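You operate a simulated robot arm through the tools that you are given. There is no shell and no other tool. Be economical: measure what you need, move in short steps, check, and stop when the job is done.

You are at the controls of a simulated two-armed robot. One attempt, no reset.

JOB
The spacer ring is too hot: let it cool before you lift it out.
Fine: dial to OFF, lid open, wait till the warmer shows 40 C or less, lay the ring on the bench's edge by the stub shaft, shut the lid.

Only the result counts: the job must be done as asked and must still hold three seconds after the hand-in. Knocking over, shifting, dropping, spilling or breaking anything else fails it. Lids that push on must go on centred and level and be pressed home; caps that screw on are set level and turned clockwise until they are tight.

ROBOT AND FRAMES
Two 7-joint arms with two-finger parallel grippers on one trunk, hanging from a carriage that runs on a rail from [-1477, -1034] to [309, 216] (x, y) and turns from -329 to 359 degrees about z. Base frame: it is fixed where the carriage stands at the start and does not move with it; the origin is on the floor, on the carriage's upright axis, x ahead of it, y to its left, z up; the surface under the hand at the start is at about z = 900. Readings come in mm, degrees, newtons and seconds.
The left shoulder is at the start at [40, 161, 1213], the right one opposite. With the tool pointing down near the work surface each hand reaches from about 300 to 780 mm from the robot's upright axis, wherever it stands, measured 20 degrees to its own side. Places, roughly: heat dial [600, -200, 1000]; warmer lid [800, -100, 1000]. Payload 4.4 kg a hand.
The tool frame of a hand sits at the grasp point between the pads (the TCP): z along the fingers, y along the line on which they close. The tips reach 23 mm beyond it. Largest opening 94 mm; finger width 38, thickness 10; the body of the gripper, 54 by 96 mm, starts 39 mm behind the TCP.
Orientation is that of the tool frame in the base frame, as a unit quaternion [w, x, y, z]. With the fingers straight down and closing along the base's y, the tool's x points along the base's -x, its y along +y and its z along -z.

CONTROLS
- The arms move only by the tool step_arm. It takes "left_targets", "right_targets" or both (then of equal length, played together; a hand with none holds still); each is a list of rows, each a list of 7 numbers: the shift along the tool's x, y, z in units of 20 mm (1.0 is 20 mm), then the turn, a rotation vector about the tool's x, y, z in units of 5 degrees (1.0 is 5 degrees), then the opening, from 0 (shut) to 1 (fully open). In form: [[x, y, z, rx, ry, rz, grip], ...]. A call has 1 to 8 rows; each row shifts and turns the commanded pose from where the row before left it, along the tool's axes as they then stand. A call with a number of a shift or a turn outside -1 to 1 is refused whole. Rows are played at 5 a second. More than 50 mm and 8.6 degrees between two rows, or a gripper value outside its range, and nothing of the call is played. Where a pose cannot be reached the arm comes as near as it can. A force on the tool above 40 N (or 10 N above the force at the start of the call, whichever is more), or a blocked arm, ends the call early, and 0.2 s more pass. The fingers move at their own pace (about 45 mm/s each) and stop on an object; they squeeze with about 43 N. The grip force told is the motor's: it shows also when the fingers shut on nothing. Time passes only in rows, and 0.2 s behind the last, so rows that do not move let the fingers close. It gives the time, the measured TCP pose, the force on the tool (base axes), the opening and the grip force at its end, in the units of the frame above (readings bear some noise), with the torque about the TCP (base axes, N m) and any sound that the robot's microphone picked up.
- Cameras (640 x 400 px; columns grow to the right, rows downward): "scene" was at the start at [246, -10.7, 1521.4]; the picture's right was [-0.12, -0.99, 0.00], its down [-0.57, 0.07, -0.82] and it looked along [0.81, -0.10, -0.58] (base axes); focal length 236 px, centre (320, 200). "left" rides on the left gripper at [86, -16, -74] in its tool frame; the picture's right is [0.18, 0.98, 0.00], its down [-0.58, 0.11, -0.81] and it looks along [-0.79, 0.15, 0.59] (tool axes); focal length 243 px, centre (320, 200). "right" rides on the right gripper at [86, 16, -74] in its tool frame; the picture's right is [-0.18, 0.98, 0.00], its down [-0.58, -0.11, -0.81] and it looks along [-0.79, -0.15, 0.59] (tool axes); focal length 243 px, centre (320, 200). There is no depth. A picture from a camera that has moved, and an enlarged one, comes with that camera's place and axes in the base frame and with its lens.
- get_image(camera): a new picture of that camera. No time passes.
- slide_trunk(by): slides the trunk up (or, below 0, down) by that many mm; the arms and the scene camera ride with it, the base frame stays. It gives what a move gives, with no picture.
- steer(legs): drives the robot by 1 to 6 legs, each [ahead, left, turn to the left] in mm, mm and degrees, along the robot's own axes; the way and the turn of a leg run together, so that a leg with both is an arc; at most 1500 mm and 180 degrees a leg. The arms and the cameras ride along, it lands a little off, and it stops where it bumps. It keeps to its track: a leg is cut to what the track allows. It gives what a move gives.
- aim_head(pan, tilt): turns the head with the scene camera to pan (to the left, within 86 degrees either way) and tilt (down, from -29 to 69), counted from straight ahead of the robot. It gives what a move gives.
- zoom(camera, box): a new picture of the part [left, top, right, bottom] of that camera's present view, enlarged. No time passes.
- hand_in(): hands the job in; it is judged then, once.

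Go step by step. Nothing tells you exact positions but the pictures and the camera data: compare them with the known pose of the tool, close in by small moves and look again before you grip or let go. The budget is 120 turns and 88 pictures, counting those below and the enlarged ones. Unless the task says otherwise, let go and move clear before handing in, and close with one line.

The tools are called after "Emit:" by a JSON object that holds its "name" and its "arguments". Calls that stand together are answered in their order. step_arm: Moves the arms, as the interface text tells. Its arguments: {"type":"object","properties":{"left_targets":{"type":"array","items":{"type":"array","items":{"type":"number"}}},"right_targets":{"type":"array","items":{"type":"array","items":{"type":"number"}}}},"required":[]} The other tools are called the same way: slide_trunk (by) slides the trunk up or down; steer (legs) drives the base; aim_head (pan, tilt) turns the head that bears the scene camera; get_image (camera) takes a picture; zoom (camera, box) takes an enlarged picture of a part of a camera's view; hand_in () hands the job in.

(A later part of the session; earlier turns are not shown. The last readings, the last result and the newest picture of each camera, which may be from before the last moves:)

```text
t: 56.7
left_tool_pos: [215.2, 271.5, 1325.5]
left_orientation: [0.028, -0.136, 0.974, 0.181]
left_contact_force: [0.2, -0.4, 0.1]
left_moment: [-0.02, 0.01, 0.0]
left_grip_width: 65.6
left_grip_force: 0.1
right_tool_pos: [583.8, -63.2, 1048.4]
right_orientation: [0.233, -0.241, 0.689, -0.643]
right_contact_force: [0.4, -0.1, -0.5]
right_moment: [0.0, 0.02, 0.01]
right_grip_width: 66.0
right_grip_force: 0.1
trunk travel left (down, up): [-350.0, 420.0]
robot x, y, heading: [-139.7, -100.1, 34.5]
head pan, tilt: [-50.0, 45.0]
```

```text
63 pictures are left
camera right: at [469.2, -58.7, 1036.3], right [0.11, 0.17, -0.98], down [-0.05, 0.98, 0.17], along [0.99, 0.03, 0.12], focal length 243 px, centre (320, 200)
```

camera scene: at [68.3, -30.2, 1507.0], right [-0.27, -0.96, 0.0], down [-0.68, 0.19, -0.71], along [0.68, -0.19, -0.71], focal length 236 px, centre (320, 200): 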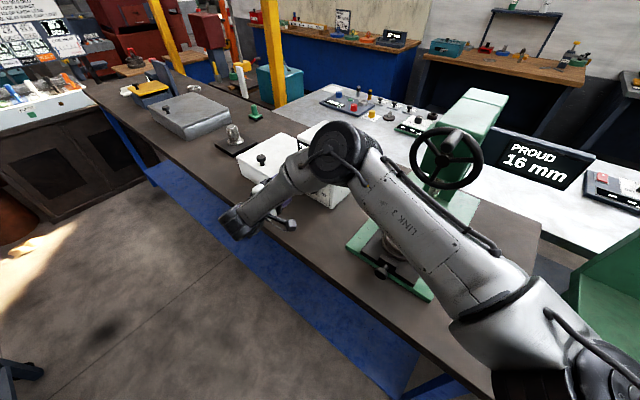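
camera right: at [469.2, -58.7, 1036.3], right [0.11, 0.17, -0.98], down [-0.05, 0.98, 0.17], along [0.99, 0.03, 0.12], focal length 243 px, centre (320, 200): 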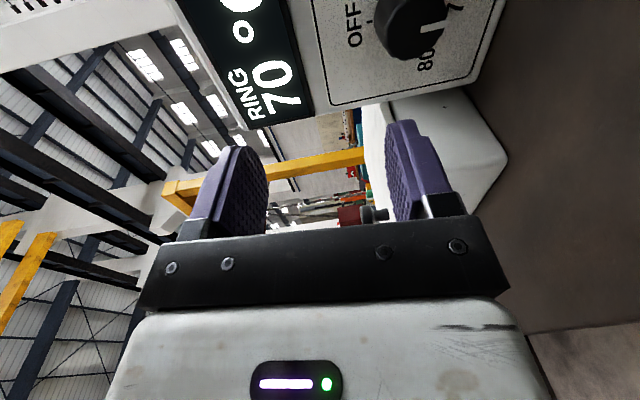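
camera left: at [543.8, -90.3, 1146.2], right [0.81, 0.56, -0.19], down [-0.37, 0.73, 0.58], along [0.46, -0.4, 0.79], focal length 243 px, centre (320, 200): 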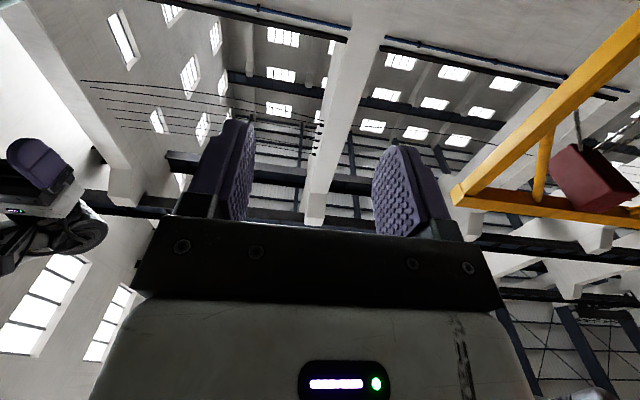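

Emit:
{"name": "zoom", "arguments": {"camera": "right", "box": [330, 0, 510, 110]}}

Emit:
{"name": "zoom", "arguments": {"camera": "scene", "box": [210, 110, 390, 250]}}

```text
3.56 times, centred on (420, 55) of right
camera zoom: at [469.2, -58.7, 1036.3], right [0.11, 0.17, -0.98], down [-0.05, 0.98, 0.17], along [0.99, 0.03, 0.12], focal length 863 px, centre (-36, 716)
```

zoom: 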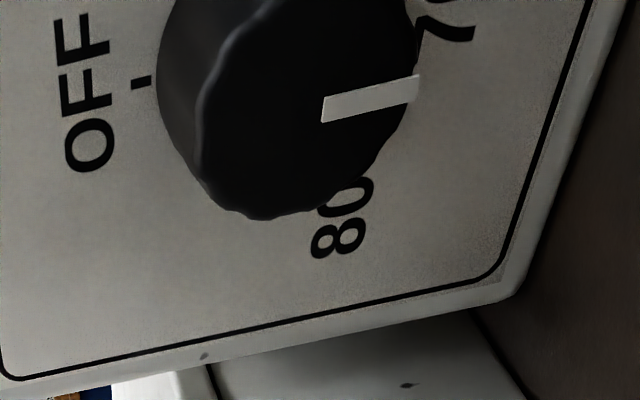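

```text
2.86 times, centred on (300, 180) of scene
camera zoom: at [68.3, -30.2, 1507.0], right [-0.27, -0.96, 0.0], down [-0.68, 0.19, -0.71], along [0.68, -0.19, -0.71], focal length 674 px, centre (377, 257)
```

zoom: 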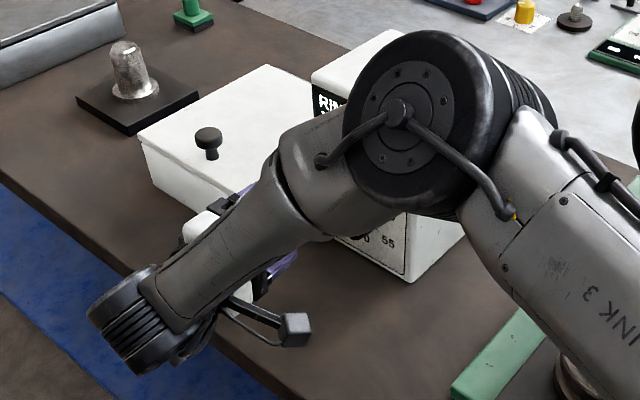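

Dial centre is at about s=442 along the bench, z≈975. I raise the trunk a bit for elbow clearance, then bring the hand down level with the dial, still ~45 mm short of it.

Emit:
{"name": "slide_trunk", "arguments": {"by": 80}}

Emit:
{"name": "step_arm", "arguments": {"right_targets": [[0, 1, 0.2, 0, 0.3, 0, 0.7], [0, 1, 0.2, 0, 0.3, 0, 0.7], [0, 1, 0.2, 0, 0.3, 0, 0.7], [0, 1, 0.2, 0, 0, 0, 0.7], [0, 1, 0.2, 0, 0, 0, 0.7], [0, 1, 0.2, 0, 0, 0, 0.7], [0, 1, 0.2, 0, 0, 0, 0.7], [0, 0.6, 0.2, 0, 0, 0, 0.7]]}}

Emit:
{"name": "get_image", "arguments": {"camera": "scene"}}

Emit:
{"name": "get_image", "arguments": {"camera": "right"}}

```text
t: 57.8
left_tool_pos: [215.0, 271.5, 1406.3]
left_orientation: [0.026, -0.136, 0.974, 0.181]
left_contact_force: [-0.2, 0.2, 0.2]
left_moment: [-0.01, 0.0, -0.03]
left_grip_width: 66.0
left_grip_force: 0.1
right_tool_pos: [582.8, -63.2, 1127.5]
right_orientation: [0.233, -0.241, 0.689, -0.643]
right_contact_force: [0.5, 0.1, -0.6]
right_moment: [0.02, 0.04, 0.03]
right_grip_width: 65.6
right_grip_force: 0.0
trunk travel left (down, up): [-430.0, 340.0]
robot x, y, heading: [-139.1, -100.1, 34.5]
head pan, tilt: [-50.0, 45.0]
```

```text
t: 59.6
left_tool_pos: [214.8, 272.7, 1404.9]
left_orientation: [0.027, -0.135, 0.974, 0.18]
left_contact_force: [-0.3, -0.7, 0.2]
left_moment: [-0.03, -0.02, -0.02]
left_grip_width: 65.9
left_grip_force: 0.0
right_tool_pos: [598.1, -79.9, 974.3]
right_orientation: [0.207, -0.215, 0.697, -0.652]
right_contact_force: [0.0, -0.5, 0.7]
right_moment: [-0.01, -0.01, -0.03]
right_grip_width: 66.0
right_grip_force: 0.1
trunk travel left (down, up): [-430.0, 340.0]
robot x, y, heading: [-139.7, -101.5, 34.7]
head pan, tilt: [-50.0, 45.0]
```

```text
60 pictures are left
camera scene: at [68.1, -30.0, 1587.0], right [-0.27, -0.96, 0.0], down [-0.68, 0.19, -0.71], along [0.68, -0.19, -0.71], focal length 236 px, centre (320, 200)
```

scene: 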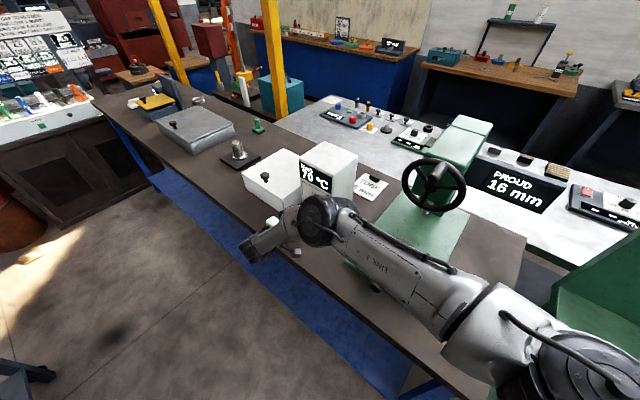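

```text
59 pictures are left
camera right: at [484.3, -65.7, 961.9], right [0.12, 0.16, -0.98], down [0.02, 0.99, 0.16], along [0.99, -0.04, 0.11], focal length 243 px, centre (320, 200)
```

right: 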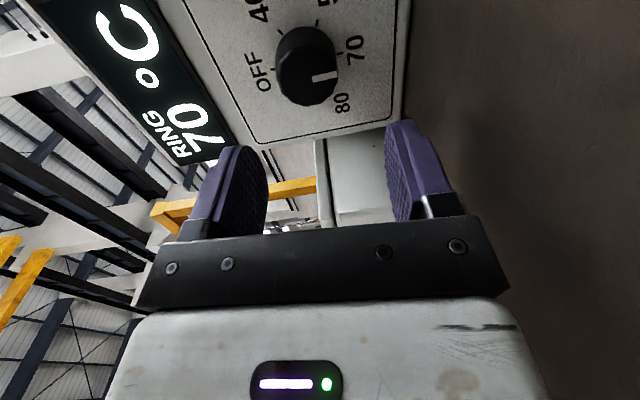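

Aligned: the dial is straight ahead of the grasp axis, about 5 mm toward the camera side. Advance 75 mm and look.

Emit:
{"name": "step_arm", "arguments": {"right_targets": [[0.25, 0, 0.8, 0, 0, 0, 0.7], [0, 0, 0.8, 0, 0, 0, 0.7], [0, 0, 0.8, 0, 0, 0, 0.7], [0, 0, 0.7, 0, 0, 0, 0.7], [0, 0, 0.6, 0, 0, 0, 0.7]]}}

Emit:
{"name": "get_image", "arguments": {"camera": "right"}}

Emit:
{"name": "zoom", "arguments": {"camera": "scene", "box": [210, 130, 390, 270]}}

```text
t: 60.8
left_tool_pos: [214.6, 272.1, 1405.4]
left_orientation: [0.028, -0.136, 0.974, 0.18]
left_contact_force: [-0.1, -0.3, -0.6]
left_moment: [0.03, 0.0, -0.04]
left_grip_width: 65.9
left_grip_force: 0.0
right_tool_pos: [634.8, -145.4, 969.9]
right_orientation: [0.206, -0.214, 0.697, -0.652]
right_contact_force: [1.0, 0.6, -0.5]
right_moment: [0.0, -0.02, -0.03]
right_grip_width: 65.8
right_grip_force: 0.1
trunk travel left (down, up): [-430.0, 340.0]
robot x, y, heading: [-143.1, -99.3, 34.7]
head pan, tilt: [-50.0, 45.0]
```

```text
58 pictures are left
camera right: at [521.6, -130.8, 958.6], right [0.12, 0.16, -0.98], down [0.02, 0.99, 0.17], along [0.99, -0.04, 0.12], focal length 243 px, centre (320, 200)
```

right: 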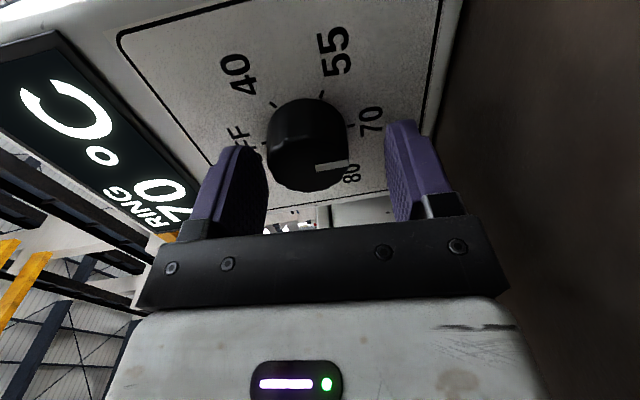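

```text
2.86 times, centred on (300, 200) of scene
camera zoom: at [68.3, -30.1, 1587.0], right [-0.27, -0.96, 0.0], down [-0.68, 0.19, -0.71], along [0.68, -0.19, -0.71], focal length 674 px, centre (377, 200)
```

zoom: 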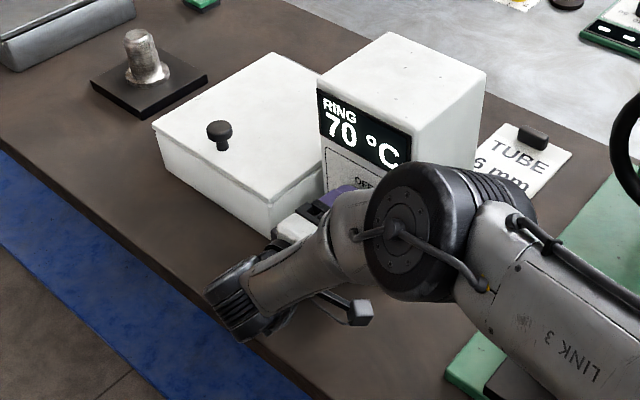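

Tips straddle the knob (front at about f=488; TCP at 480). I go 6 mm further and close on it.

Emit:
{"name": "step_arm", "arguments": {"right_targets": [[0, 0, 0.3, 0, 0, 0, 0.7], [0, 0, 0, 0, 0, 0, 0], [0, 0, 0, 0, 0, 0, 0], [0, 0, 0, 0, 0, 0, 0], [0, 0, 0, 0, 0, 0, 0]]}}

```text
t: 61.7
left_tool_pos: [216.4, 271.9, 1405.8]
left_orientation: [0.028, -0.136, 0.974, 0.18]
left_contact_force: [-0.9, -0.5, -1.0]
left_moment: [0.0, -0.02, 0.0]
left_grip_width: 65.8
left_grip_force: 0.1
right_tool_pos: [641.5, -149.5, 975.1]
right_orientation: [0.21, -0.209, 0.696, -0.655]
right_contact_force: [-1.1, -0.5, 10.7]
right_moment: [0.08, 0.1, 0.4]
right_grip_width: 42.5
right_grip_force: 45.2
trunk travel left (down, up): [-430.0, 340.0]
robot x, y, heading: [-139.7, -99.7, 34.6]
head pan, tilt: [-50.0, 45.0]
stopped in row 4 (right hand): the force on the tool passed its limit at 43 N (the readings are from after the stop); the commanded pose is now the measured one
```

Gripped the knob (42.5 mm). Now turn counter-clockwise.

Emit:
{"name": "step_arm", "arguments": {"right_targets": [[0, 0, 0, 0, 0, -1, 0], [0, 0, 0, 0, 0, -1, 0], [0, 0, 0, 0, 0, -1, 0], [0, 0, 0, 0, 0, -1, 0], [0, 0, 0, 0, 0, -1, 0], [0, 0, 0, 0, 0, -1, 0], [0, 0, 0, 0, 0, -1, 0], [0, 0, 0, 0, 0, -1, 0]]}}

Emit:
{"name": "step_arm", "arguments": {"right_targets": [[0, 0, 0, 0, 0, -1, 0], [0, 0, 0, 0, 0, -1, 0], [0, 0, 0, 0, 0, -1, 0], [0, 0, 0, 0, 0, -1, 0], [0, 0, 0, 0, 0, -1, 0], [0, 0, 0, 0, 0, -1, 0], [0, 0, 0, 0, 0, -1, 0], [0, 0, 0, 0, 0, -1, 0]]}}

Emit:
{"name": "get_image", "arguments": {"camera": "right"}}

```text
t: 63.5
left_tool_pos: [216.1, 271.5, 1404.8]
left_orientation: [0.028, -0.135, 0.974, 0.18]
left_contact_force: [-1.1, 0.2, 0.7]
left_moment: [0.0, -0.03, 0.02]
left_grip_width: 65.7
left_grip_force: 0.0
right_tool_pos: [640.5, -148.1, 973.5]
right_orientation: [0.029, 0.438, -0.581, 0.686]
right_contact_force: [10.5, 1.0, -4.2]
right_moment: [-0.42, -0.33, -0.58]
right_grip_width: 42.3
right_grip_force: 45.0
trunk travel left (down, up): [-430.0, 340.0]
robot x, y, heading: [-138.3, -99.6, 34.5]
head pan, tilt: [-50.0, 45.0]
```

```text
t: 64.2
left_tool_pos: [220.0, 273.1, 1407.6]
left_orientation: [0.03, -0.137, 0.974, 0.179]
left_contact_force: [0.8, -0.4, 0.1]
left_moment: [-0.03, 0.01, 0.01]
left_grip_width: 66.0
left_grip_force: 0.0
right_tool_pos: [621.8, -147.6, 987.6]
right_orientation: [0.069, 0.473, -0.548, 0.686]
right_contact_force: [28.4, 0.8, 2.4]
right_moment: [0.45, -0.12, 1.1]
right_grip_width: 40.0
right_grip_force: 45.4
right hand out of reach, approached as far as the arm can: row 2, 3
trunk travel left (down, up): [-430.0, 340.0]
robot x, y, heading: [-136.8, -100.0, 34.5]
head pan, tilt: [-50.0, 45.0]
stopped in row 3 (right hand): the force on the tool passed its limit at 73 N (the readings are from after the stop); the commanded pose is now the measured one
```

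```text
56 pictures are left
camera right: at [523.3, -128.7, 1043.3], right [-0.5, -0.3, -0.81], down [-0.08, 0.95, -0.31], along [0.86, -0.09, -0.5], focal length 243 px, centre (320, 200)
```

right: 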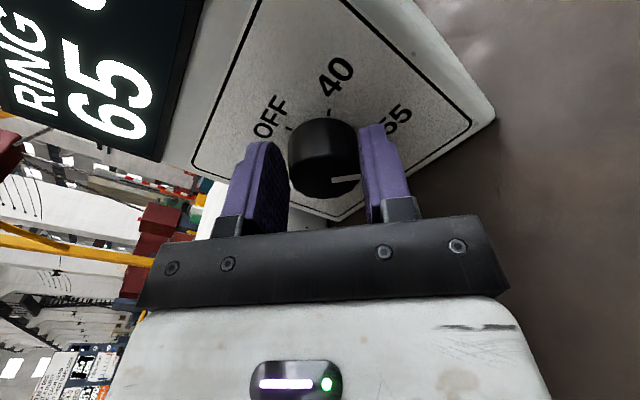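

The dial is moving off 70 (display 65), but the wrist hit its limit after ~45°. I release, back off and look.

Emit:
{"name": "step_arm", "arguments": {"right_targets": [[0, 0, 0, 0, 0, 0, 0.7], [0, 0, 0, 0, 0, 0, 0.7], [0, 0, -1, 0, 0, 0, 0.7], [0, 0, -1, 0, 0, 0, 0.7], [0, 0, -1, 0, 0, 0, 0.7]]}}

Emit:
{"name": "get_image", "arguments": {"camera": "right"}}

Emit:
{"name": "zoom", "arguments": {"camera": "scene", "box": [210, 130, 390, 270]}}

```text
t: 65.3
left_tool_pos: [214.1, 273.8, 1404.8]
left_orientation: [0.028, -0.136, 0.974, 0.179]
left_contact_force: [0.4, 0.1, -0.4]
left_moment: [0.03, -0.03, -0.01]
left_grip_width: 65.8
left_grip_force: 0.0
right_tool_pos: [578.4, -97.9, 984.8]
right_orientation: [0.075, 0.477, -0.548, 0.683]
right_contact_force: [0.1, 0.5, 0.1]
right_moment: [-0.02, -0.03, 0.01]
right_grip_width: 65.8
right_grip_force: 0.1
trunk travel left (down, up): [-430.0, 340.0]
robot x, y, heading: [-137.7, -100.6, 34.5]
head pan, tilt: [-50.0, 45.0]
```

```text
55 pictures are left
camera right: at [480.3, -79.1, 1042.4], right [-0.52, -0.31, -0.8], down [-0.08, 0.95, -0.31], along [0.85, -0.09, -0.51], focal length 243 px, centre (320, 200)
```

right: 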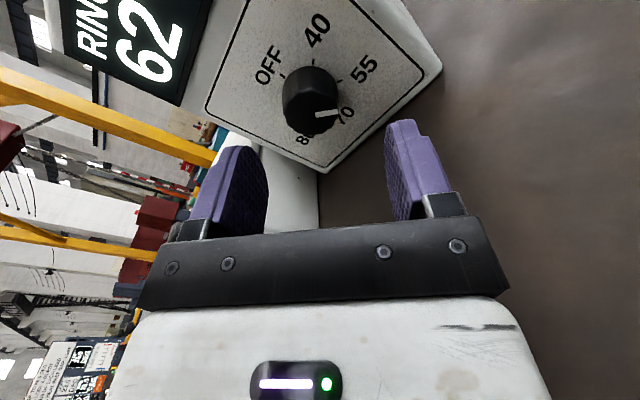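

```text
2.86 times, centred on (300, 200) of scene
camera zoom: at [68.4, -29.4, 1587.0], right [-0.27, -0.96, 0.0], down [-0.68, 0.19, -0.71], along [0.68, -0.19, -0.71], focal length 674 px, centre (377, 200)
```

zoom: 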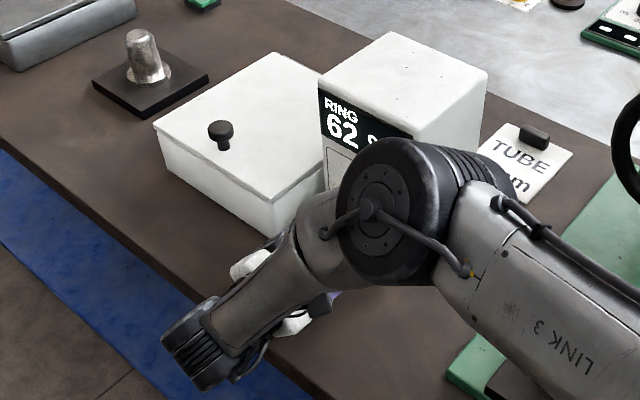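

Emit:
{"name": "zoom", "arguments": {"camera": "right", "box": [200, 0, 440, 170]}}

```text
2.35 times, centred on (320, 85) of right
camera zoom: at [480.3, -79.1, 1042.4], right [-0.52, -0.31, -0.8], down [-0.08, 0.95, -0.31], along [0.85, -0.09, -0.51], focal length 571 px, centre (320, 471)
```

zoom: 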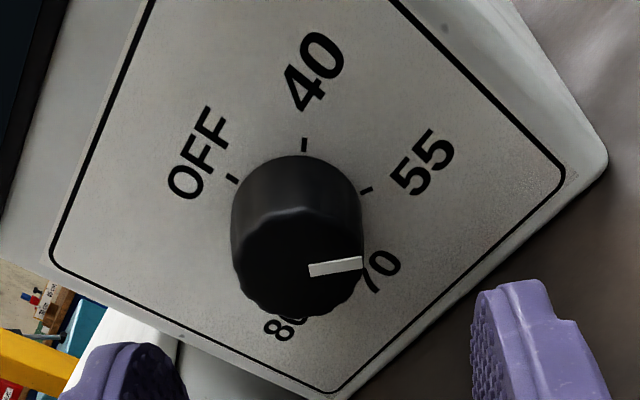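

The pointer is now just short of 55 and the display is falling. I'll roll the hand back past neutral and take a fresh grip for a second counter-clockwise turn.

Emit:
{"name": "step_arm", "arguments": {"right_targets": [[0, 0, 0, 0, 0, 1, 0.7], [0, 0, 0, 0, 0, 1, 0.7], [0, 0, 0, 0, 0, 1, 0.7], [0, 0, 0, 0, 0, 1, 0.7], [0, 0, 0, 0, 0, 1, 0.7], [0, 0, 0, 0, 0, 1, 0.7], [0, 0, 0, 0, 0, 1, 0.7], [0, 0, 0, 0, 0, 1, 0.7]]}}

Emit:
{"name": "step_arm", "arguments": {"right_targets": [[0, 0, 0, 0, 0, 1, 0.7], [0, 0, 0, 0, 0, 0.4, 0.7], [-0.6, 0.25, 0, 0.3, 0, 0, 0.7], [-0.5, 0.2, 0, 0.3, 0, 0, 0.7], [0, 0, 0, 0, 0, 1, 0.7], [0, 0, 0, 0, 0, 1, 0.7], [0, 0, 0, 0, 0, 1, 0.7], [0, 0, 0, 0, 0, 1, 0.7]]}}

Emit:
{"name": "step_arm", "arguments": {"right_targets": [[0, 0, 0, 0, 0, 1, 0.7], [0, 0, 0, 0, 0, 1, 0.7], [0, 0, 0, 0, 0, 1, 0.7]]}}

Emit:
{"name": "get_image", "arguments": {"camera": "right"}}

```text
t: 67.2
left_tool_pos: [215.2, 272.2, 1404.2]
left_orientation: [0.027, -0.137, 0.974, 0.18]
left_contact_force: [-0.4, -0.5, -0.5]
left_moment: [-0.04, 0.01, 0.0]
left_grip_width: 65.5
left_grip_force: 0.0
right_tool_pos: [580.1, -99.0, 984.2]
right_orientation: [0.164, -0.261, 0.678, -0.667]
right_contact_force: [-0.2, -0.3, 0.3]
right_moment: [0.01, -0.01, -0.02]
right_grip_width: 65.9
right_grip_force: 0.1
trunk travel left (down, up): [-430.0, 340.0]
robot x, y, heading: [-139.2, -96.8, 34.9]
head pan, tilt: [-50.0, 45.0]
```

```text
t: 69.0
left_tool_pos: [214.8, 272.8, 1405.5]
left_orientation: [0.028, -0.135, 0.974, 0.18]
left_contact_force: [0.2, 0.0, 0.1]
left_moment: [0.01, -0.01, 0.04]
left_grip_width: 65.7
left_grip_force: 0.0
right_tool_pos: [597.0, -86.3, 975.9]
right_orientation: [0.325, -0.093, 0.702, -0.627]
right_contact_force: [0.2, 0.4, 0.2]
right_moment: [0.0, -0.01, 0.0]
right_grip_width: 65.8
right_grip_force: 0.1
trunk travel left (down, up): [-430.0, 340.0]
robot x, y, heading: [-139.6, -98.5, 34.7]
head pan, tilt: [-50.0, 45.0]
```

```text
t: 69.5
left_tool_pos: [214.9, 272.2, 1405.8]
left_orientation: [0.028, -0.136, 0.974, 0.181]
left_contact_force: [-1.4, 0.7, -0.4]
left_moment: [-0.03, -0.03, 0.04]
left_grip_width: 65.7
left_grip_force: 0.0
right_tool_pos: [598.5, -87.4, 979.3]
right_orientation: [0.356, -0.054, 0.705, -0.611]
right_contact_force: [-2.3, -3.4, 6.9]
right_moment: [-0.12, 1.1, 0.42]
right_grip_width: 65.7
right_grip_force: 0.0
trunk travel left (down, up): [-430.0, 340.0]
robot x, y, heading: [-139.6, -101.4, 34.7]
head pan, tilt: [-50.0, 45.0]
stopped in row 2 (right hand): the force on the tool passed its limit at 54 N (the readings are from after the stop); the commanded pose is now the measured one
```

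```text
52 pictures are left
camera right: at [497.5, -64.8, 927.0], right [0.49, 0.34, -0.8], down [-0.07, 0.93, 0.35], along [0.87, -0.12, 0.48], focal length 243 px, centre (320, 200)
```

right: 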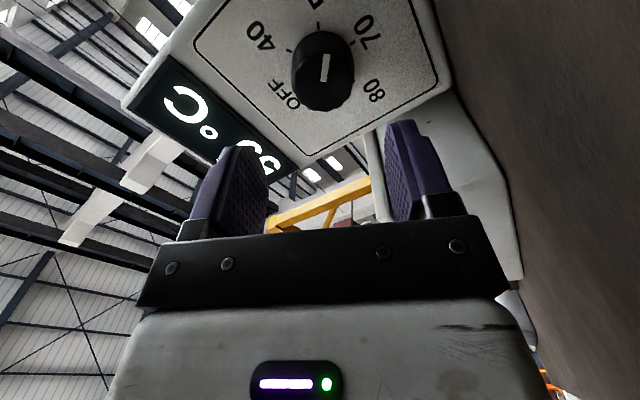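

The camera housing touched the bench at that roll; I back off 5°, advance, and grip again.

Emit:
{"name": "step_arm", "arguments": {"right_targets": [[0, 0, 0, 0, 0, -1, 0.7], [0, 0, 1, 0, 0, 0, 0.7], [0, 0, 1, 0, 0, 0, 0.7], [0, 0, 1, 0, 0, 0, 0.7], [0, 0, 0.7, 0, 0, 0, 0.7]]}}

Emit:
{"name": "get_image", "arguments": {"camera": "right"}}

```text
t: 70.7
left_tool_pos: [216.1, 273.1, 1405.9]
left_orientation: [0.027, -0.136, 0.974, 0.181]
left_contact_force: [-0.1, -0.3, 0.5]
left_moment: [-0.03, 0.0, -0.02]
left_grip_width: 65.7
left_grip_force: 0.1
right_tool_pos: [638.4, -147.5, 976.4]
right_orientation: [0.33, -0.085, 0.702, -0.626]
right_contact_force: [0.0, 0.4, -0.7]
right_moment: [0.0, -0.01, -0.01]
right_grip_width: 65.7
right_grip_force: 0.0
trunk travel left (down, up): [-430.0, 340.0]
robot x, y, heading: [-140.3, -96.1, 34.4]
head pan, tilt: [-50.0, 45.0]
```

```text
51 pictures are left
camera right: at [535.6, -128.7, 931.5], right [0.43, 0.3, -0.85], down [-0.04, 0.95, 0.31], along [0.9, -0.1, 0.42], focal length 243 px, centre (320, 200)
```

right: 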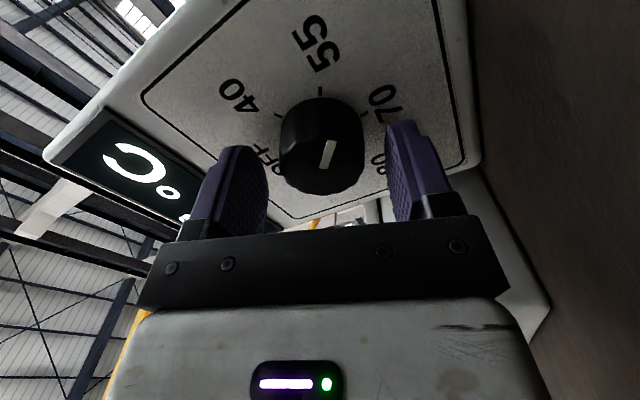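

Emit:
{"name": "step_arm", "arguments": {"right_targets": [[0, 0, 0.1, 0, 0, 0, 0.3], [0, 0, 0, 0, 0, 0, 0], [0, 0, 0, 0, 0, 0, 0], [0, 0, 0, 0, 0, 0, 0]]}}

Emit:
{"name": "step_arm", "arguments": {"right_targets": [[0, 0, 0, 0, 0, -1, 0], [0, 0, 0, 0, 0, -1, 0], [0, 0, 0, 0, 0, -1, 0], [0, 0, 0, 0, 0, -1, 0], [0, 0, 0, 0, 0, -1, 0], [0, 0, 0, 0, 0, -1, 0]]}}

Emit:
{"name": "step_arm", "arguments": {"right_targets": [[0, 0, 0, 0, 0, -1, 0], [0, 0, 0, 0, 0, -1, 0], [0, 0, 0, 0, 0, -1, 0], [0, 0, 0, 0, 0, -1, 0], [0, 0, 0, 0, 0, -1, 0], [0, 0, 0, 0, 0, -1, 0]]}}

```text
t: 71.7
left_tool_pos: [215.3, 273.2, 1406.3]
left_orientation: [0.028, -0.137, 0.974, 0.179]
left_contact_force: [0.7, 0.3, -0.4]
left_moment: [-0.02, -0.02, 0.01]
left_grip_width: 65.9
left_grip_force: 0.0
right_tool_pos: [640.3, -148.4, 975.6]
right_orientation: [0.33, -0.086, 0.703, -0.624]
right_contact_force: [11.8, 0.0, -18.1]
right_moment: [0.23, 0.07, 0.57]
right_grip_width: 42.5
right_grip_force: 45.2
trunk travel left (down, up): [-430.0, 340.0]
robot x, y, heading: [-136.7, -99.6, 34.5]
head pan, tilt: [-50.0, 45.0]
```

```text
t: 72.4
left_tool_pos: [216.4, 273.0, 1406.6]
left_orientation: [0.027, -0.136, 0.974, 0.18]
left_contact_force: [-0.4, -0.6, -0.8]
left_moment: [0.01, 0.0, 0.04]
left_grip_width: 65.7
left_grip_force: 0.0
right_tool_pos: [640.0, -148.4, 975.6]
right_orientation: [0.268, -0.154, 0.692, -0.652]
right_contact_force: [7.5, 1.9, -6.7]
right_moment: [0.07, 0.1, -0.28]
right_grip_width: 42.5
right_grip_force: 45.1
trunk travel left (down, up): [-430.0, 340.0]
robot x, y, heading: [-143.3, -99.1, 34.3]
head pan, tilt: [-50.0, 45.0]
stopped in row 3 (right hand): the force on the tool passed its limit at 41 N (the readings are from after the stop); the commanded pose is now the measured one
```

```text
t: 73.8
left_tool_pos: [214.9, 273.6, 1405.2]
left_orientation: [0.028, -0.135, 0.974, 0.18]
left_contact_force: [0.2, 0.0, 0.0]
left_moment: [0.03, 0.02, 0.0]
left_grip_width: 65.5
left_grip_force: 0.2
right_tool_pos: [640.5, -147.9, 973.8]
right_orientation: [-0.089, 0.33, -0.629, 0.698]
right_contact_force: [21.0, 2.6, -30.7]
right_moment: [0.28, 0.11, 0.13]
right_grip_width: 42.5
right_grip_force: 44.9
trunk travel left (down, up): [-430.0, 340.0]
robot x, y, heading: [-144.0, -97.4, 34.4]
head pan, tilt: [-50.0, 45.0]
```

Emit:
{"name": "step_arm", "arguments": {"right_targets": [[-0.05, 0.1, 0, 0, 0, -1, 0], [0, 0.05, 0, 0, 0, -1, 0], [0, 0, 0, 0, 0, -1, 0], [0, 0, 0, 0, 0, -0.7, 0]]}}

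Emit:
{"name": "step_arm", "arguments": {"right_targets": [[0, 0, 0, 0, 0, 0, 0.7], [0, 0, 0, 0, 0, 0, 0.7], [0, 0, -1, 0, 0, 0, 0.7], [0, 0, -1, 0, 0, 0, 0.7], [0, 0, -1, 0, 0, 0, 0.7], [0, 0, -0.5, 0, 0, 0, 0.7]]}}

Emit:
{"name": "get_image", "arguments": {"camera": "right"}}

```text
t: 74.8
left_tool_pos: [215.0, 273.2, 1405.7]
left_orientation: [0.027, -0.136, 0.974, 0.18]
left_contact_force: [1.2, -0.4, -0.4]
left_moment: [0.0, -0.02, 0.02]
left_grip_width: 65.8
left_grip_force: 0.1
right_tool_pos: [639.5, -149.4, 974.1]
right_orientation: [0.024, 0.424, -0.567, 0.706]
right_contact_force: [0.1, 0.2, 0.7]
right_moment: [0.24, 0.18, 0.51]
right_grip_width: 42.5
right_grip_force: 44.9
trunk travel left (down, up): [-430.0, 340.0]
robot x, y, heading: [-138.4, -100.8, 34.6]
head pan, tilt: [-50.0, 45.0]
```

```text
t: 76.2
left_tool_pos: [215.2, 272.7, 1405.9]
left_orientation: [0.027, -0.136, 0.974, 0.181]
left_contact_force: [-0.6, -0.6, -0.1]
left_moment: [-0.02, 0.0, -0.01]
left_grip_width: 65.9
left_grip_force: 0.0
right_tool_pos: [599.8, -91.6, 972.6]
right_orientation: [0.025, 0.423, -0.569, 0.705]
right_contact_force: [0.4, 0.3, 0.0]
right_moment: [-0.01, 0.03, 0.01]
right_grip_width: 65.9
right_grip_force: 0.1
trunk travel left (down, up): [-430.0, 340.0]
robot x, y, heading: [-138.8, -98.7, 34.5]
head pan, tilt: [-50.0, 45.0]
```

```text
50 pictures are left
camera right: at [494.4, -74.0, 1014.4], right [-0.39, -0.27, -0.88], down [-0.03, 0.96, -0.27], along [0.92, -0.08, -0.38], focal length 243 px, centre (320, 200)
```

right: 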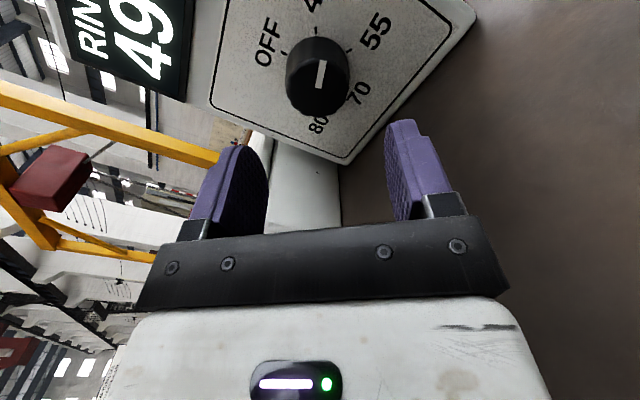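

The pointer is at 40 now. One more regrip and ~60° turn brings it to OFF.

Emit:
{"name": "step_arm", "arguments": {"right_targets": [[0, 0, 0, 0, 0, 1, 0.7], [0, 0, 0, 0, 0, 1, 0.7], [0, 0, 0, 0, 0, 1, 0.7], [0, 0, 0, 0, 0, 1, 0.7], [0, 0, 0, 0, 0, 1, 0.7], [0, 0, 0, 0, 0, 1, 0.7]]}}

Emit:
{"name": "step_arm", "arguments": {"right_targets": [[0, 0, 0, 0, 0, 1, 0.7], [0, 0, 0, 0, 0, 1, 0.7], [0, 0, 0, 0, 0, 1, 0.7], [0, 0, 0, 0, 0, 1, 0.7], [0, 0, 0, 0, 0, 1, 0.7], [0, 0, 0, 0, 0, 0.8, 0.7]]}}

Emit:
{"name": "step_arm", "arguments": {"right_targets": [[0, 0, 1, 0, 0, 0, 0.7], [0, 0, 1, 0, 0, 0, 0.7], [0, 0, 1, 0, 0, 0, 0.7], [0, 0, 0.5, 0, 0, 0, 0.7], [0, 0, 0, 0, 0, 0, 0.3], [0, 0, 0, 0, 0, 0, 0], [0, 0, 0, 0, 0, 0, 0], [0, 0, 0, 0, 0, 0, 0]]}}

```text
t: 77.6
left_tool_pos: [215.0, 271.9, 1405.4]
left_orientation: [0.027, -0.135, 0.974, 0.18]
left_contact_force: [0.8, 0.2, -0.2]
left_moment: [0.01, 0.0, 0.0]
left_grip_width: 65.9
left_grip_force: 0.1
right_tool_pos: [599.2, -92.0, 972.6]
right_orientation: [-0.16, 0.262, -0.659, 0.687]
right_contact_force: [-0.7, 0.0, -0.6]
right_moment: [0.0, -0.04, 0.0]
right_grip_width: 65.9
right_grip_force: 0.2
trunk travel left (down, up): [-430.0, 340.0]
robot x, y, heading: [-136.9, -99.0, 34.6]
head pan, tilt: [-50.0, 45.0]
```

```text
t: 79.0
left_tool_pos: [215.3, 271.8, 1406.3]
left_orientation: [0.028, -0.136, 0.974, 0.18]
left_contact_force: [0.2, 0.8, 0.2]
left_moment: [-0.01, -0.02, 0.01]
left_grip_width: 65.7
left_grip_force: 0.0
right_tool_pos: [599.8, -90.9, 973.1]
right_orientation: [0.326, -0.088, 0.703, -0.626]
right_contact_force: [0.5, 0.1, 0.0]
right_moment: [-0.01, 0.02, 0.01]
right_grip_width: 65.8
right_grip_force: 0.0
trunk travel left (down, up): [-430.0, 340.0]
robot x, y, heading: [-144.3, -99.3, 34.2]
head pan, tilt: [-50.0, 45.0]
```

```text
t: 80.6
left_tool_pos: [214.5, 271.3, 1405.9]
left_orientation: [0.028, -0.135, 0.974, 0.18]
left_contact_force: [-0.6, 0.7, 0.5]
left_moment: [0.0, -0.04, 0.02]
left_grip_width: 65.8
left_grip_force: 0.2
right_tool_pos: [641.5, -148.8, 976.3]
right_orientation: [0.327, -0.086, 0.701, -0.628]
right_contact_force: [-9.2, -1.3, 10.4]
right_moment: [0.07, 0.09, 0.24]
right_grip_width: 41.9
right_grip_force: 44.8
trunk travel left (down, up): [-430.0, 340.0]
robot x, y, heading: [-138.4, -101.2, 34.4]
head pan, tilt: [-50.0, 45.0]
stopped in row 8 (right hand): the force on the tool passed its limit at 42 N (the readings are from after the stop); the commanded pose is now the measured one
```

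Emit:
{"name": "step_arm", "arguments": {"right_targets": [[0, 0, 0, 0, 0, -1, 0], [0, 0, 0, 0, 0, -1, 0], [0, 0, 0, 0, 0, -1, 0], [0, 0, 0, 0, 0, -1, 0], [0, 0, 0, 0, 0, -1, 0], [0, 0, 0, 0, 0, -1, 0]]}}

Emit:
{"name": "step_arm", "arguments": {"right_targets": [[0, 0, 0, 0, 0, -1, 0], [0, 0, 0, 0, 0, -1, 0], [0, 0, 0, 0, 0, -1, 0], [0, 0, 0, 0, 0, -1, 0], [0, 0, 0, 0, 0, -1, 0], [0, 0, 0, 0, 0, -0.6, 0]]}}

Emit:
{"name": "get_image", "arguments": {"camera": "right"}}

```text
t: 82.0
left_tool_pos: [216.1, 271.9, 1404.9]
left_orientation: [0.028, -0.136, 0.974, 0.181]
left_contact_force: [0.8, 0.4, 0.5]
left_moment: [-0.02, 0.02, -0.01]
left_grip_width: 65.8
left_grip_force: 0.1
right_tool_pos: [641.0, -149.5, 975.2]
right_orientation: [-0.152, 0.267, -0.655, 0.691]
right_contact_force: [2.2, -0.4, -8.3]
right_moment: [-0.34, -0.27, -0.17]
right_grip_width: 42.1
right_grip_force: 45.5
trunk travel left (down, up): [-430.0, 340.0]
robot x, y, heading: [-140.8, -98.1, 34.6]
head pan, tilt: [-50.0, 45.0]
```

```text
t: 83.4
left_tool_pos: [215.0, 271.3, 1405.7]
left_orientation: [0.026, -0.135, 0.974, 0.18]
left_contact_force: [-0.4, -0.4, 0.1]
left_moment: [-0.04, -0.02, 0.0]
left_grip_width: 66.0
left_grip_force: 0.1
right_tool_pos: [639.8, -149.9, 973.3]
right_orientation: [0.018, 0.418, -0.571, 0.706]
right_contact_force: [18.6, -2.9, -34.9]
right_moment: [0.32, 0.15, 0.01]
right_grip_width: 42.0
right_grip_force: 45.1
trunk travel left (down, up): [-430.0, 340.0]
robot x, y, heading: [-139.6, -98.9, 34.4]
head pan, tilt: [-50.0, 45.0]
```

```text
49 pictures are left
camera right: at [534.2, -132.2, 1014.2], right [-0.38, -0.26, -0.89], down [-0.03, 0.96, -0.27], along [0.93, -0.08, -0.37], focal length 243 px, centre (320, 200)
```

right: 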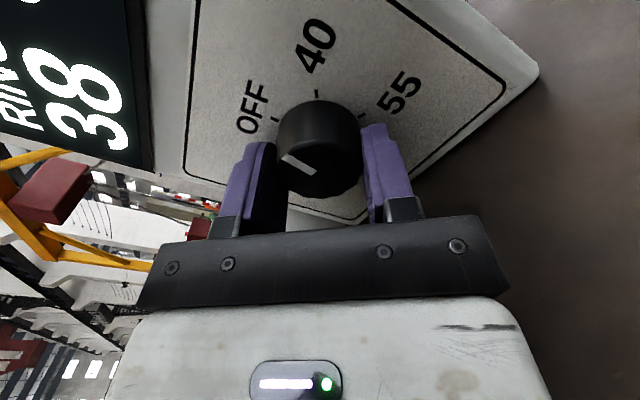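

Emit:
{"name": "step_arm", "arguments": {"right_targets": [[0, 0, 0, 0, 0, 0, 0.7], [0, 0, 0, 0, 0, 0, 0.7], [0, 0, -1, 0, 0, 0, 0.7], [0, 0, -1, 0, 0, 0, 0.7], [0, 0, -1, 0, 0, 0, 0.7], [0, 0, -0.5, 0, 0, 0, 0.7]]}}

Emit:
{"name": "zoom", "arguments": {"camera": "right", "box": [190, 0, 450, 170]}}

```text
t: 84.8
left_tool_pos: [214.6, 272.5, 1405.3]
left_orientation: [0.027, -0.135, 0.974, 0.181]
left_contact_force: [-0.6, 0.0, 0.8]
left_moment: [0.04, 0.0, 0.0]
left_grip_width: 65.5
left_grip_force: 0.0
right_tool_pos: [602.3, -92.9, 975.8]
right_orientation: [0.019, 0.415, -0.572, 0.707]
right_contact_force: [0.0, 0.5, -0.7]
right_moment: [0.01, -0.01, -0.01]
right_grip_width: 65.8
right_grip_force: 0.1
trunk travel left (down, up): [-430.0, 340.0]
robot x, y, heading: [-138.7, -97.8, 34.4]
head pan, tilt: [-50.0, 45.0]
```

```text
2.35 times, centred on (320, 85) of right
camera zoom: at [494.6, -74.9, 1015.4], right [-0.37, -0.26, -0.89], down [-0.02, 0.96, -0.27], along [0.93, -0.08, -0.36], focal length 571 px, centre (320, 471)
```

zoom: 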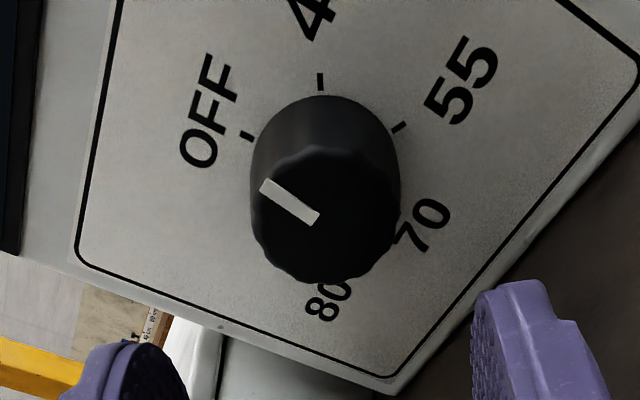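

The pointer is about 10° short of the OFF mark; I'll regrip and nudge it 10° more.

Emit:
{"name": "step_arm", "arguments": {"right_targets": [[0, 0, 0, 0, 0, 1, 0.7], [0, 0, 0, 0, 0, 1, 0.7], [0, 0, 0, 0, 0, 1, 0.7], [0, 0, 0, 0, 0, 1, 0.7]]}}

Emit:
{"name": "step_arm", "arguments": {"right_targets": [[0, 0, 1, 0, 0, 0, 0.7], [0, 0, 1, 0, 0, 0, 0.7], [0, 0, 1, 0, 0, 0, 0.7], [0, 0, 0.5, 0, 0, 0, 0.7], [0, 0, 0, 0, 0, 0, 0.3], [0, 0, 0, 0, 0, 0, 0], [0, 0, 0, 0, 0, 0, 0], [0, 0, 0, 0, 0, 0, 0]]}}

Emit:
{"name": "step_arm", "arguments": {"right_targets": [[0, 0, 0, 0, 0, -1, 0], [0, 0, 0, 0, 0, -1, 0], [0, 0, 0, 0, 0, 0, 0]]}}

Emit:
{"name": "step_arm", "arguments": {"right_targets": [[0, 0, 0, 0, 0, 0, 0.7], [0, 0, 0, 0, 0, 0, 0.7], [0, 0, -1, 0, 0, 0, 0.7], [0, 0, -1, 0, 0, 0, 0.7], [0, 0, -1, 0, 0, 0, 0.7], [0, 0, -1, 0, 0, 0, 0.7]]}}

Emit:
{"name": "zoom", "arguments": {"camera": "right", "box": [190, 0, 450, 170]}}

```text
t: 85.8
left_tool_pos: [214.9, 271.9, 1405.3]
left_orientation: [0.028, -0.136, 0.974, 0.18]
left_contact_force: [-0.5, 0.1, 0.1]
left_moment: [0.0, 0.01, 0.02]
left_grip_width: 65.9
left_grip_force: 0.1
right_tool_pos: [602.9, -91.2, 975.7]
right_orientation: [-0.105, 0.31, -0.635, 0.7]
right_contact_force: [0.1, -0.2, -0.2]
right_moment: [0.04, -0.02, -0.01]
right_grip_width: 66.0
right_grip_force: 0.0
trunk travel left (down, up): [-430.0, 340.0]
robot x, y, heading: [-142.1, -102.5, 34.1]
head pan, tilt: [-50.0, 45.0]
```

```text
t: 87.6
left_tool_pos: [214.3, 271.7, 1406.3]
left_orientation: [0.027, -0.135, 0.974, 0.18]
left_contact_force: [-0.1, -0.4, -0.4]
left_moment: [-0.01, 0.0, -0.05]
left_grip_width: 65.8
left_grip_force: 0.0
right_tool_pos: [640.8, -149.0, 975.0]
right_orientation: [-0.105, 0.311, -0.635, 0.699]
right_contact_force: [4.1, 0.1, -7.5]
right_moment: [0.05, 0.08, 0.34]
right_grip_width: 41.7
right_grip_force: 45.1
trunk travel left (down, up): [-430.0, 340.0]
robot x, y, heading: [-140.2, -98.6, 34.7]
head pan, tilt: [-50.0, 45.0]
```

```text
t: 88.4
left_tool_pos: [215.9, 272.7, 1405.0]
left_orientation: [0.027, -0.135, 0.974, 0.179]
left_contact_force: [-0.2, 0.5, 0.4]
left_moment: [0.03, 0.03, 0.01]
left_grip_width: 66.1
left_grip_force: 0.2
right_tool_pos: [641.1, -150.3, 973.6]
right_orientation: [-0.043, 0.365, -0.606, 0.705]
right_contact_force: [9.1, -2.8, -20.6]
right_moment: [1.14, -0.46, -0.17]
right_grip_width: 41.6
right_grip_force: 45.1
trunk travel left (down, up): [-430.0, 340.0]
robot x, y, heading: [-142.5, -96.7, 34.3]
head pan, tilt: [-50.0, 45.0]
```

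```text
t: 89.8
left_tool_pos: [215.9, 271.7, 1405.8]
left_orientation: [0.028, -0.136, 0.974, 0.181]
left_contact_force: [0.1, -0.1, -0.9]
left_moment: [-0.01, 0.0, -0.01]
left_grip_width: 65.9
left_grip_force: 0.0
right_tool_pos: [597.3, -83.3, 974.5]
right_orientation: [-0.044, 0.364, -0.606, 0.706]
right_contact_force: [0.3, 0.3, 0.0]
right_moment: [0.01, 0.05, 0.0]
right_grip_width: 65.7
right_grip_force: 0.1
trunk travel left (down, up): [-430.0, 340.0]
robot x, y, heading: [-140.2, -95.7, 34.3]
head pan, tilt: [-50.0, 45.0]
```

```text
2.35 times, centred on (320, 85) of right
camera zoom: at [485.5, -68.3, 1000.7], right [-0.24, -0.17, -0.96], down [0.01, 0.98, -0.17], along [0.97, -0.05, -0.23], focal length 571 px, centre (320, 471)
```

zoom: 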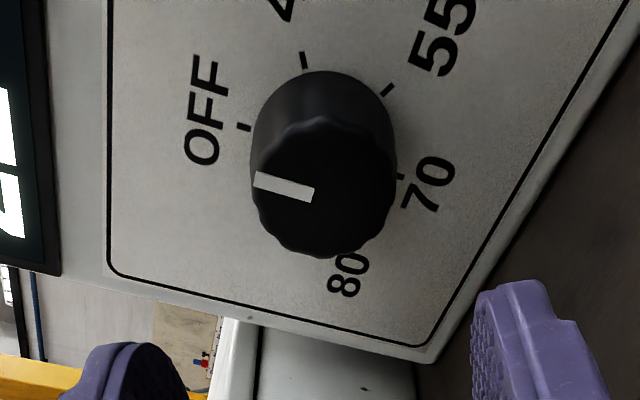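

Dial pointer is on OFF. Now I withdraw the right hand, raise it, and turn it back to pointing down.

Emit:
{"name": "step_arm", "arguments": {"right_targets": [[0, 0, -1, 0, 0, 1, 0.7], [0, 0, -1, 0, 0, 1, 0.7], [0, 0, -1, 0, 0, 1, 0.7], [0, 0, -1, 0, 0, 1, 0.7], [0, 0, -1, 0, 0, 1, 0.7], [0, -1, 0, 0, 0, 0.8, 0.7], [0, -1, 0, 0, 0, 0, 0.7], [0, -1, 0, 0, 0, 0, 0.7]]}}

Emit:
{"name": "slide_trunk", "arguments": {"by": 200}}

Emit:
{"name": "step_arm", "arguments": {"right_targets": [[0, 0, 0, -1, 0, 0, 0.7], [0, 0, 0, -1, 0, 0, 0.7], [0, 0, 0, -1, 0, 0, 0.7], [0, 0, 0, -1, 0, 0, 0.7], [0, 0, 0, -1, 0, 0, 0.7], [0, 0, 0, -1, 0, 0, 0.7], [0, 0, 0, -1, 0, 0, 0.7], [0, 0, 0, -1, 0, 0, 0.7]]}}

Emit:
{"name": "step_arm", "arguments": {"right_targets": [[0, 0, 0, -1, 0, 0, 0.7], [0, 0, 0, -1, 0, 0, 0.7], [0, 0, 0, -1, 0, 0, 0.7], [0, 0, 0, -1, 0, 0, 0.7], [0, 0, 0, -1, 0, 0, 0.7], [0, 0, 0, -1, 0, 0, 0.7], [0, 0, 0, -1, 0, 0, 0.7], [0, 0, 0, -1, 0, 0, 0.7]]}}

Emit:
{"name": "get_image", "arguments": {"camera": "scene"}}

```text
t: 91.6
left_tool_pos: [215.6, 271.8, 1406.5]
left_orientation: [0.028, -0.135, 0.974, 0.18]
left_contact_force: [0.3, -0.2, 0.0]
left_moment: [0.03, 0.03, -0.03]
left_grip_width: 65.9
left_grip_force: 0.1
right_tool_pos: [540.1, -1.4, 1035.0]
right_orientation: [0.219, -0.2, 0.678, -0.673]
right_contact_force: [0.4, 0.1, 0.0]
right_moment: [0.04, 0.02, 0.01]
right_grip_width: 66.0
right_grip_force: 0.1
trunk travel left (down, up): [-430.0, 340.0]
robot x, y, heading: [-139.3, -100.6, 34.5]
head pan, tilt: [-50.0, 45.0]
```

```text
t: 93.8
left_tool_pos: [215.3, 272.3, 1605.8]
left_orientation: [0.028, -0.136, 0.974, 0.18]
left_contact_force: [0.4, -0.1, 0.5]
left_moment: [0.0, 0.0, 0.0]
left_grip_width: 65.7
left_grip_force: 0.2
right_tool_pos: [538.5, -0.3, 1234.8]
right_orientation: [0.219, -0.201, 0.678, -0.673]
right_contact_force: [-0.1, 0.0, -0.6]
right_moment: [-0.02, -0.02, 0.01]
right_grip_width: 66.1
right_grip_force: 0.1
trunk travel left (down, up): [-630.0, 140.0]
robot x, y, heading: [-141.1, -97.7, 34.7]
head pan, tilt: [-50.0, 45.0]
```

```text
t: 95.6
left_tool_pos: [215.5, 273.1, 1607.0]
left_orientation: [0.027, -0.135, 0.974, 0.181]
left_contact_force: [-0.4, 0.1, -0.3]
left_moment: [0.03, -0.02, 0.02]
left_grip_width: 65.5
left_grip_force: 0.1
right_tool_pos: [539.7, -2.0, 1234.4]
right_orientation: [0.136, -0.264, 0.867, -0.4]
right_contact_force: [0.4, 0.1, 0.1]
right_moment: [0.01, 0.02, -0.01]
right_grip_width: 65.8
right_grip_force: 0.1
trunk travel left (down, up): [-630.0, 140.0]
robot x, y, heading: [-143.2, -98.6, 34.1]
head pan, tilt: [-50.0, 45.0]
```

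```text
t: 97.4
left_tool_pos: [215.3, 271.6, 1604.6]
left_orientation: [0.028, -0.135, 0.974, 0.179]
left_contact_force: [0.2, 0.6, 0.3]
left_moment: [0.03, -0.01, 0.02]
left_grip_width: 65.8
left_grip_force: 0.0
right_tool_pos: [540.5, -0.6, 1233.6]
right_orientation: [0.038, -0.295, 0.951, -0.08]
right_contact_force: [0.2, -0.3, -0.6]
right_moment: [0.01, 0.0, 0.01]
right_grip_width: 66.0
right_grip_force: 0.0
trunk travel left (down, up): [-630.0, 140.0]
robot x, y, heading: [-140.7, -99.0, 34.7]
head pan, tilt: [-50.0, 45.0]
```

```text
46 pictures are left
camera scene: at [68.2, -29.9, 1787.0], right [-0.27, -0.96, 0.0], down [-0.68, 0.19, -0.71], along [0.68, -0.19, -0.71], focal length 236 px, centre (320, 200)
```

scene: 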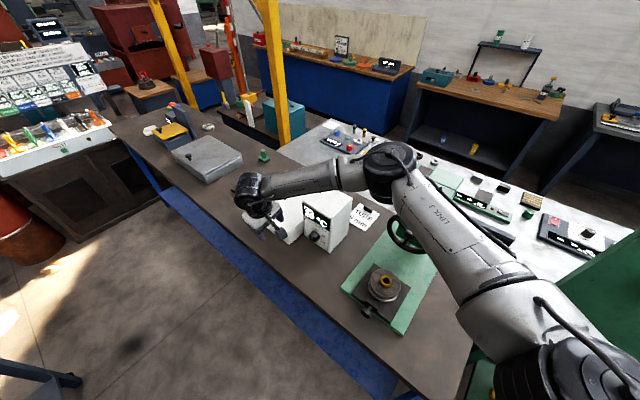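

Next I lift and fold the right hand in, then drive left along the rail and turn to face the bench at the lid.

Emit:
{"name": "step_arm", "arguments": {"right_targets": [[0.5, 0, -1, 0, 0, 0, 0.7], [0.5, 0, -1, -0.5, 0, 0, 0.7], [0.5, 0, -1, -0.5, 0, 0, 0.7], [1, 0, -1, 0, 0, 0, 0.7], [1, 0, -1, 0, 0, 0, 0.7], [1, 0, -1, 0, 0, 0, 0.7], [1, 0, -1, 0, 0, 0, 0.7], [1, 0, -1, 0, 0, 0, 0.7]]}}

Emit:
{"name": "steer", "arguments": {"legs": [[520, 0, 0], [0, 0, -90]]}}

Emit:
{"name": "aim_head", "arguments": {"pan": 28, "tilt": 45}}

Emit:
{"name": "get_image", "arguments": {"camera": "scene"}}

```text
t: 99.2
left_tool_pos: [216.0, 272.4, 1606.5]
left_orientation: [0.028, -0.135, 0.974, 0.18]
left_contact_force: [-0.5, 0.0, -0.4]
left_moment: [0.02, -0.02, 0.03]
left_grip_width: 65.5
left_grip_force: 0.1
right_tool_pos: [418.2, -62.1, 1391.0]
right_orientation: [0.026, -0.295, 0.954, -0.039]
right_contact_force: [0.2, 0.0, 1.0]
right_moment: [-0.02, 0.0, -0.04]
right_grip_width: 65.8
right_grip_force: 0.1
trunk travel left (down, up): [-630.0, 140.0]
robot x, y, heading: [-135.5, -98.9, 34.4]
head pan, tilt: [-50.0, 45.0]
```

```text
t: 106.0
left_tool_pos: [662.2, -150.1, 1605.4]
left_orientation: [0.147, 0.587, 0.788, 0.108]
left_contact_force: [-0.1, 0.0, 0.0]
left_moment: [-0.02, 0.02, 0.02]
left_grip_width: 65.9
left_grip_force: 0.0
right_tool_pos: [329.5, -357.9, 1389.8]
right_orientation: [-0.009, 0.46, 0.887, -0.046]
right_contact_force: [-0.1, -0.6, -0.2]
right_moment: [0.02, 0.01, -0.02]
right_grip_width: 65.7
right_grip_force: 0.0
trunk travel left (down, up): [-630.0, 140.0]
robot x, y, heading: [288.0, 201.3, -54.6]
head pan, tilt: [-50.0, 45.0]
```

```text
t: 107.5
left_tool_pos: [662.9, -150.8, 1605.9]
left_orientation: [0.147, 0.588, 0.788, 0.108]
left_contact_force: [0.9, -0.2, -0.3]
left_moment: [-0.03, 0.0, 0.01]
left_grip_width: 65.7
left_grip_force: 0.2
right_tool_pos: [329.7, -359.3, 1389.7]
right_orientation: [-0.009, 0.46, 0.887, -0.046]
right_contact_force: [0.2, -0.6, -0.8]
right_moment: [0.02, -0.03, -0.01]
right_grip_width: 65.7
right_grip_force: 0.1
trunk travel left (down, up): [-630.0, 140.0]
robot x, y, heading: [286.5, 201.9, -54.8]
head pan, tilt: [28.0, 45.0]
```

```text
45 pictures are left
camera scene: at [450.5, 32.9, 1787.0], right [-0.45, -0.89, 0.0], down [-0.63, 0.32, -0.71], along [0.63, -0.32, -0.71], focal length 236 px, centre (320, 200)
```

scene: 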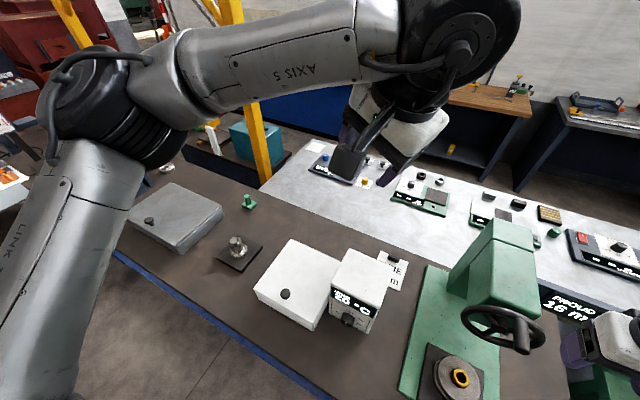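

Emit:
{"name": "step_arm", "arguments": {"left_targets": [[0, 0, 0, 0.95, 0.47, -0.92, 0.7], [0, 0, 0, 0.95, 0.47, -0.92, 0.7], [0, 0, 0, 0.95, 0.47, -0.92, 0.7], [0, 0, 0, 0.95, 0.47, -0.92, 0.7], [0, 0, 0, 0, 0, 0, 0.7]], "right_targets": [[1, 0, -1, 0, 0, 0, 0.7], [1, 0, -1, 0, 0, 0, 0.7], [1, 0, -1, 0, 0, 0, 0.7], [1, 0, -1, 0, 0, 0, 0.7], [1, 0, -1, 0, 0, 0, 0.7]]}}

Emit:
{"name": "zoom", "arguments": {"camera": "scene", "box": [240, 220, 400, 340]}}

Emit:
{"name": "zoom", "arguments": {"camera": "scene", "box": [100, 170, 340, 340]}}

```text
t: 108.7
left_tool_pos: [661.6, -150.5, 1607.3]
left_orientation: [-0.002, 0.459, 0.888, 0.001]
left_contact_force: [-1.0, 0.7, -0.1]
left_moment: [0.03, 0.0, -0.03]
left_grip_width: 65.7
left_grip_force: 0.0
right_tool_pos: [278.8, -269.6, 1485.7]
right_orientation: [-0.009, 0.46, 0.887, -0.045]
right_contact_force: [0.6, 0.2, 0.1]
right_moment: [-0.02, -0.01, 0.02]
right_grip_width: 66.2
right_grip_force: 0.0
trunk travel left (down, up): [-630.0, 140.0]
robot x, y, heading: [283.8, 205.0, -54.8]
head pan, tilt: [28.0, 45.0]
```

```text
3.33 times, centred on (320, 280) of scene
camera zoom: at [450.5, 32.9, 1787.0], right [-0.45, -0.89, 0.0], down [-0.63, 0.32, -0.71], along [0.63, -0.32, -0.71], focal length 787 px, centre (320, -67)
```

zoom: 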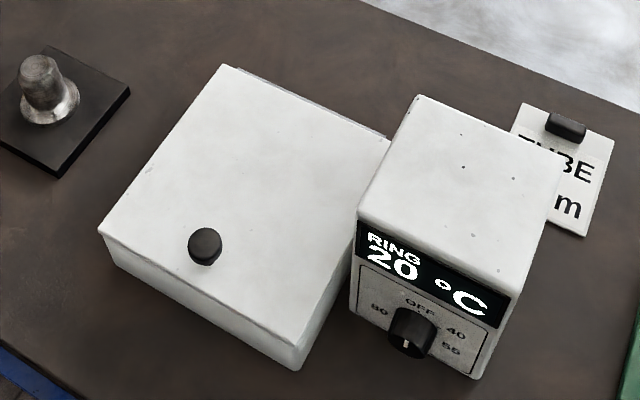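

```text
2.35 times, centred on (220, 255) of scene
camera zoom: at [450.5, 32.9, 1787.0], right [-0.45, -0.89, 0.0], down [-0.63, 0.32, -0.71], along [0.63, -0.32, -0.71], focal length 555 px, centre (555, 71)
```

zoom: 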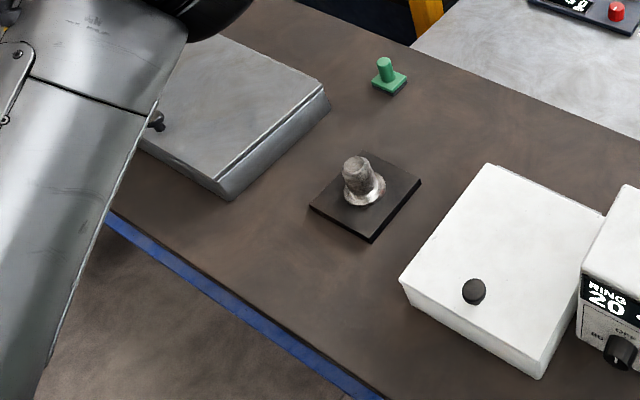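

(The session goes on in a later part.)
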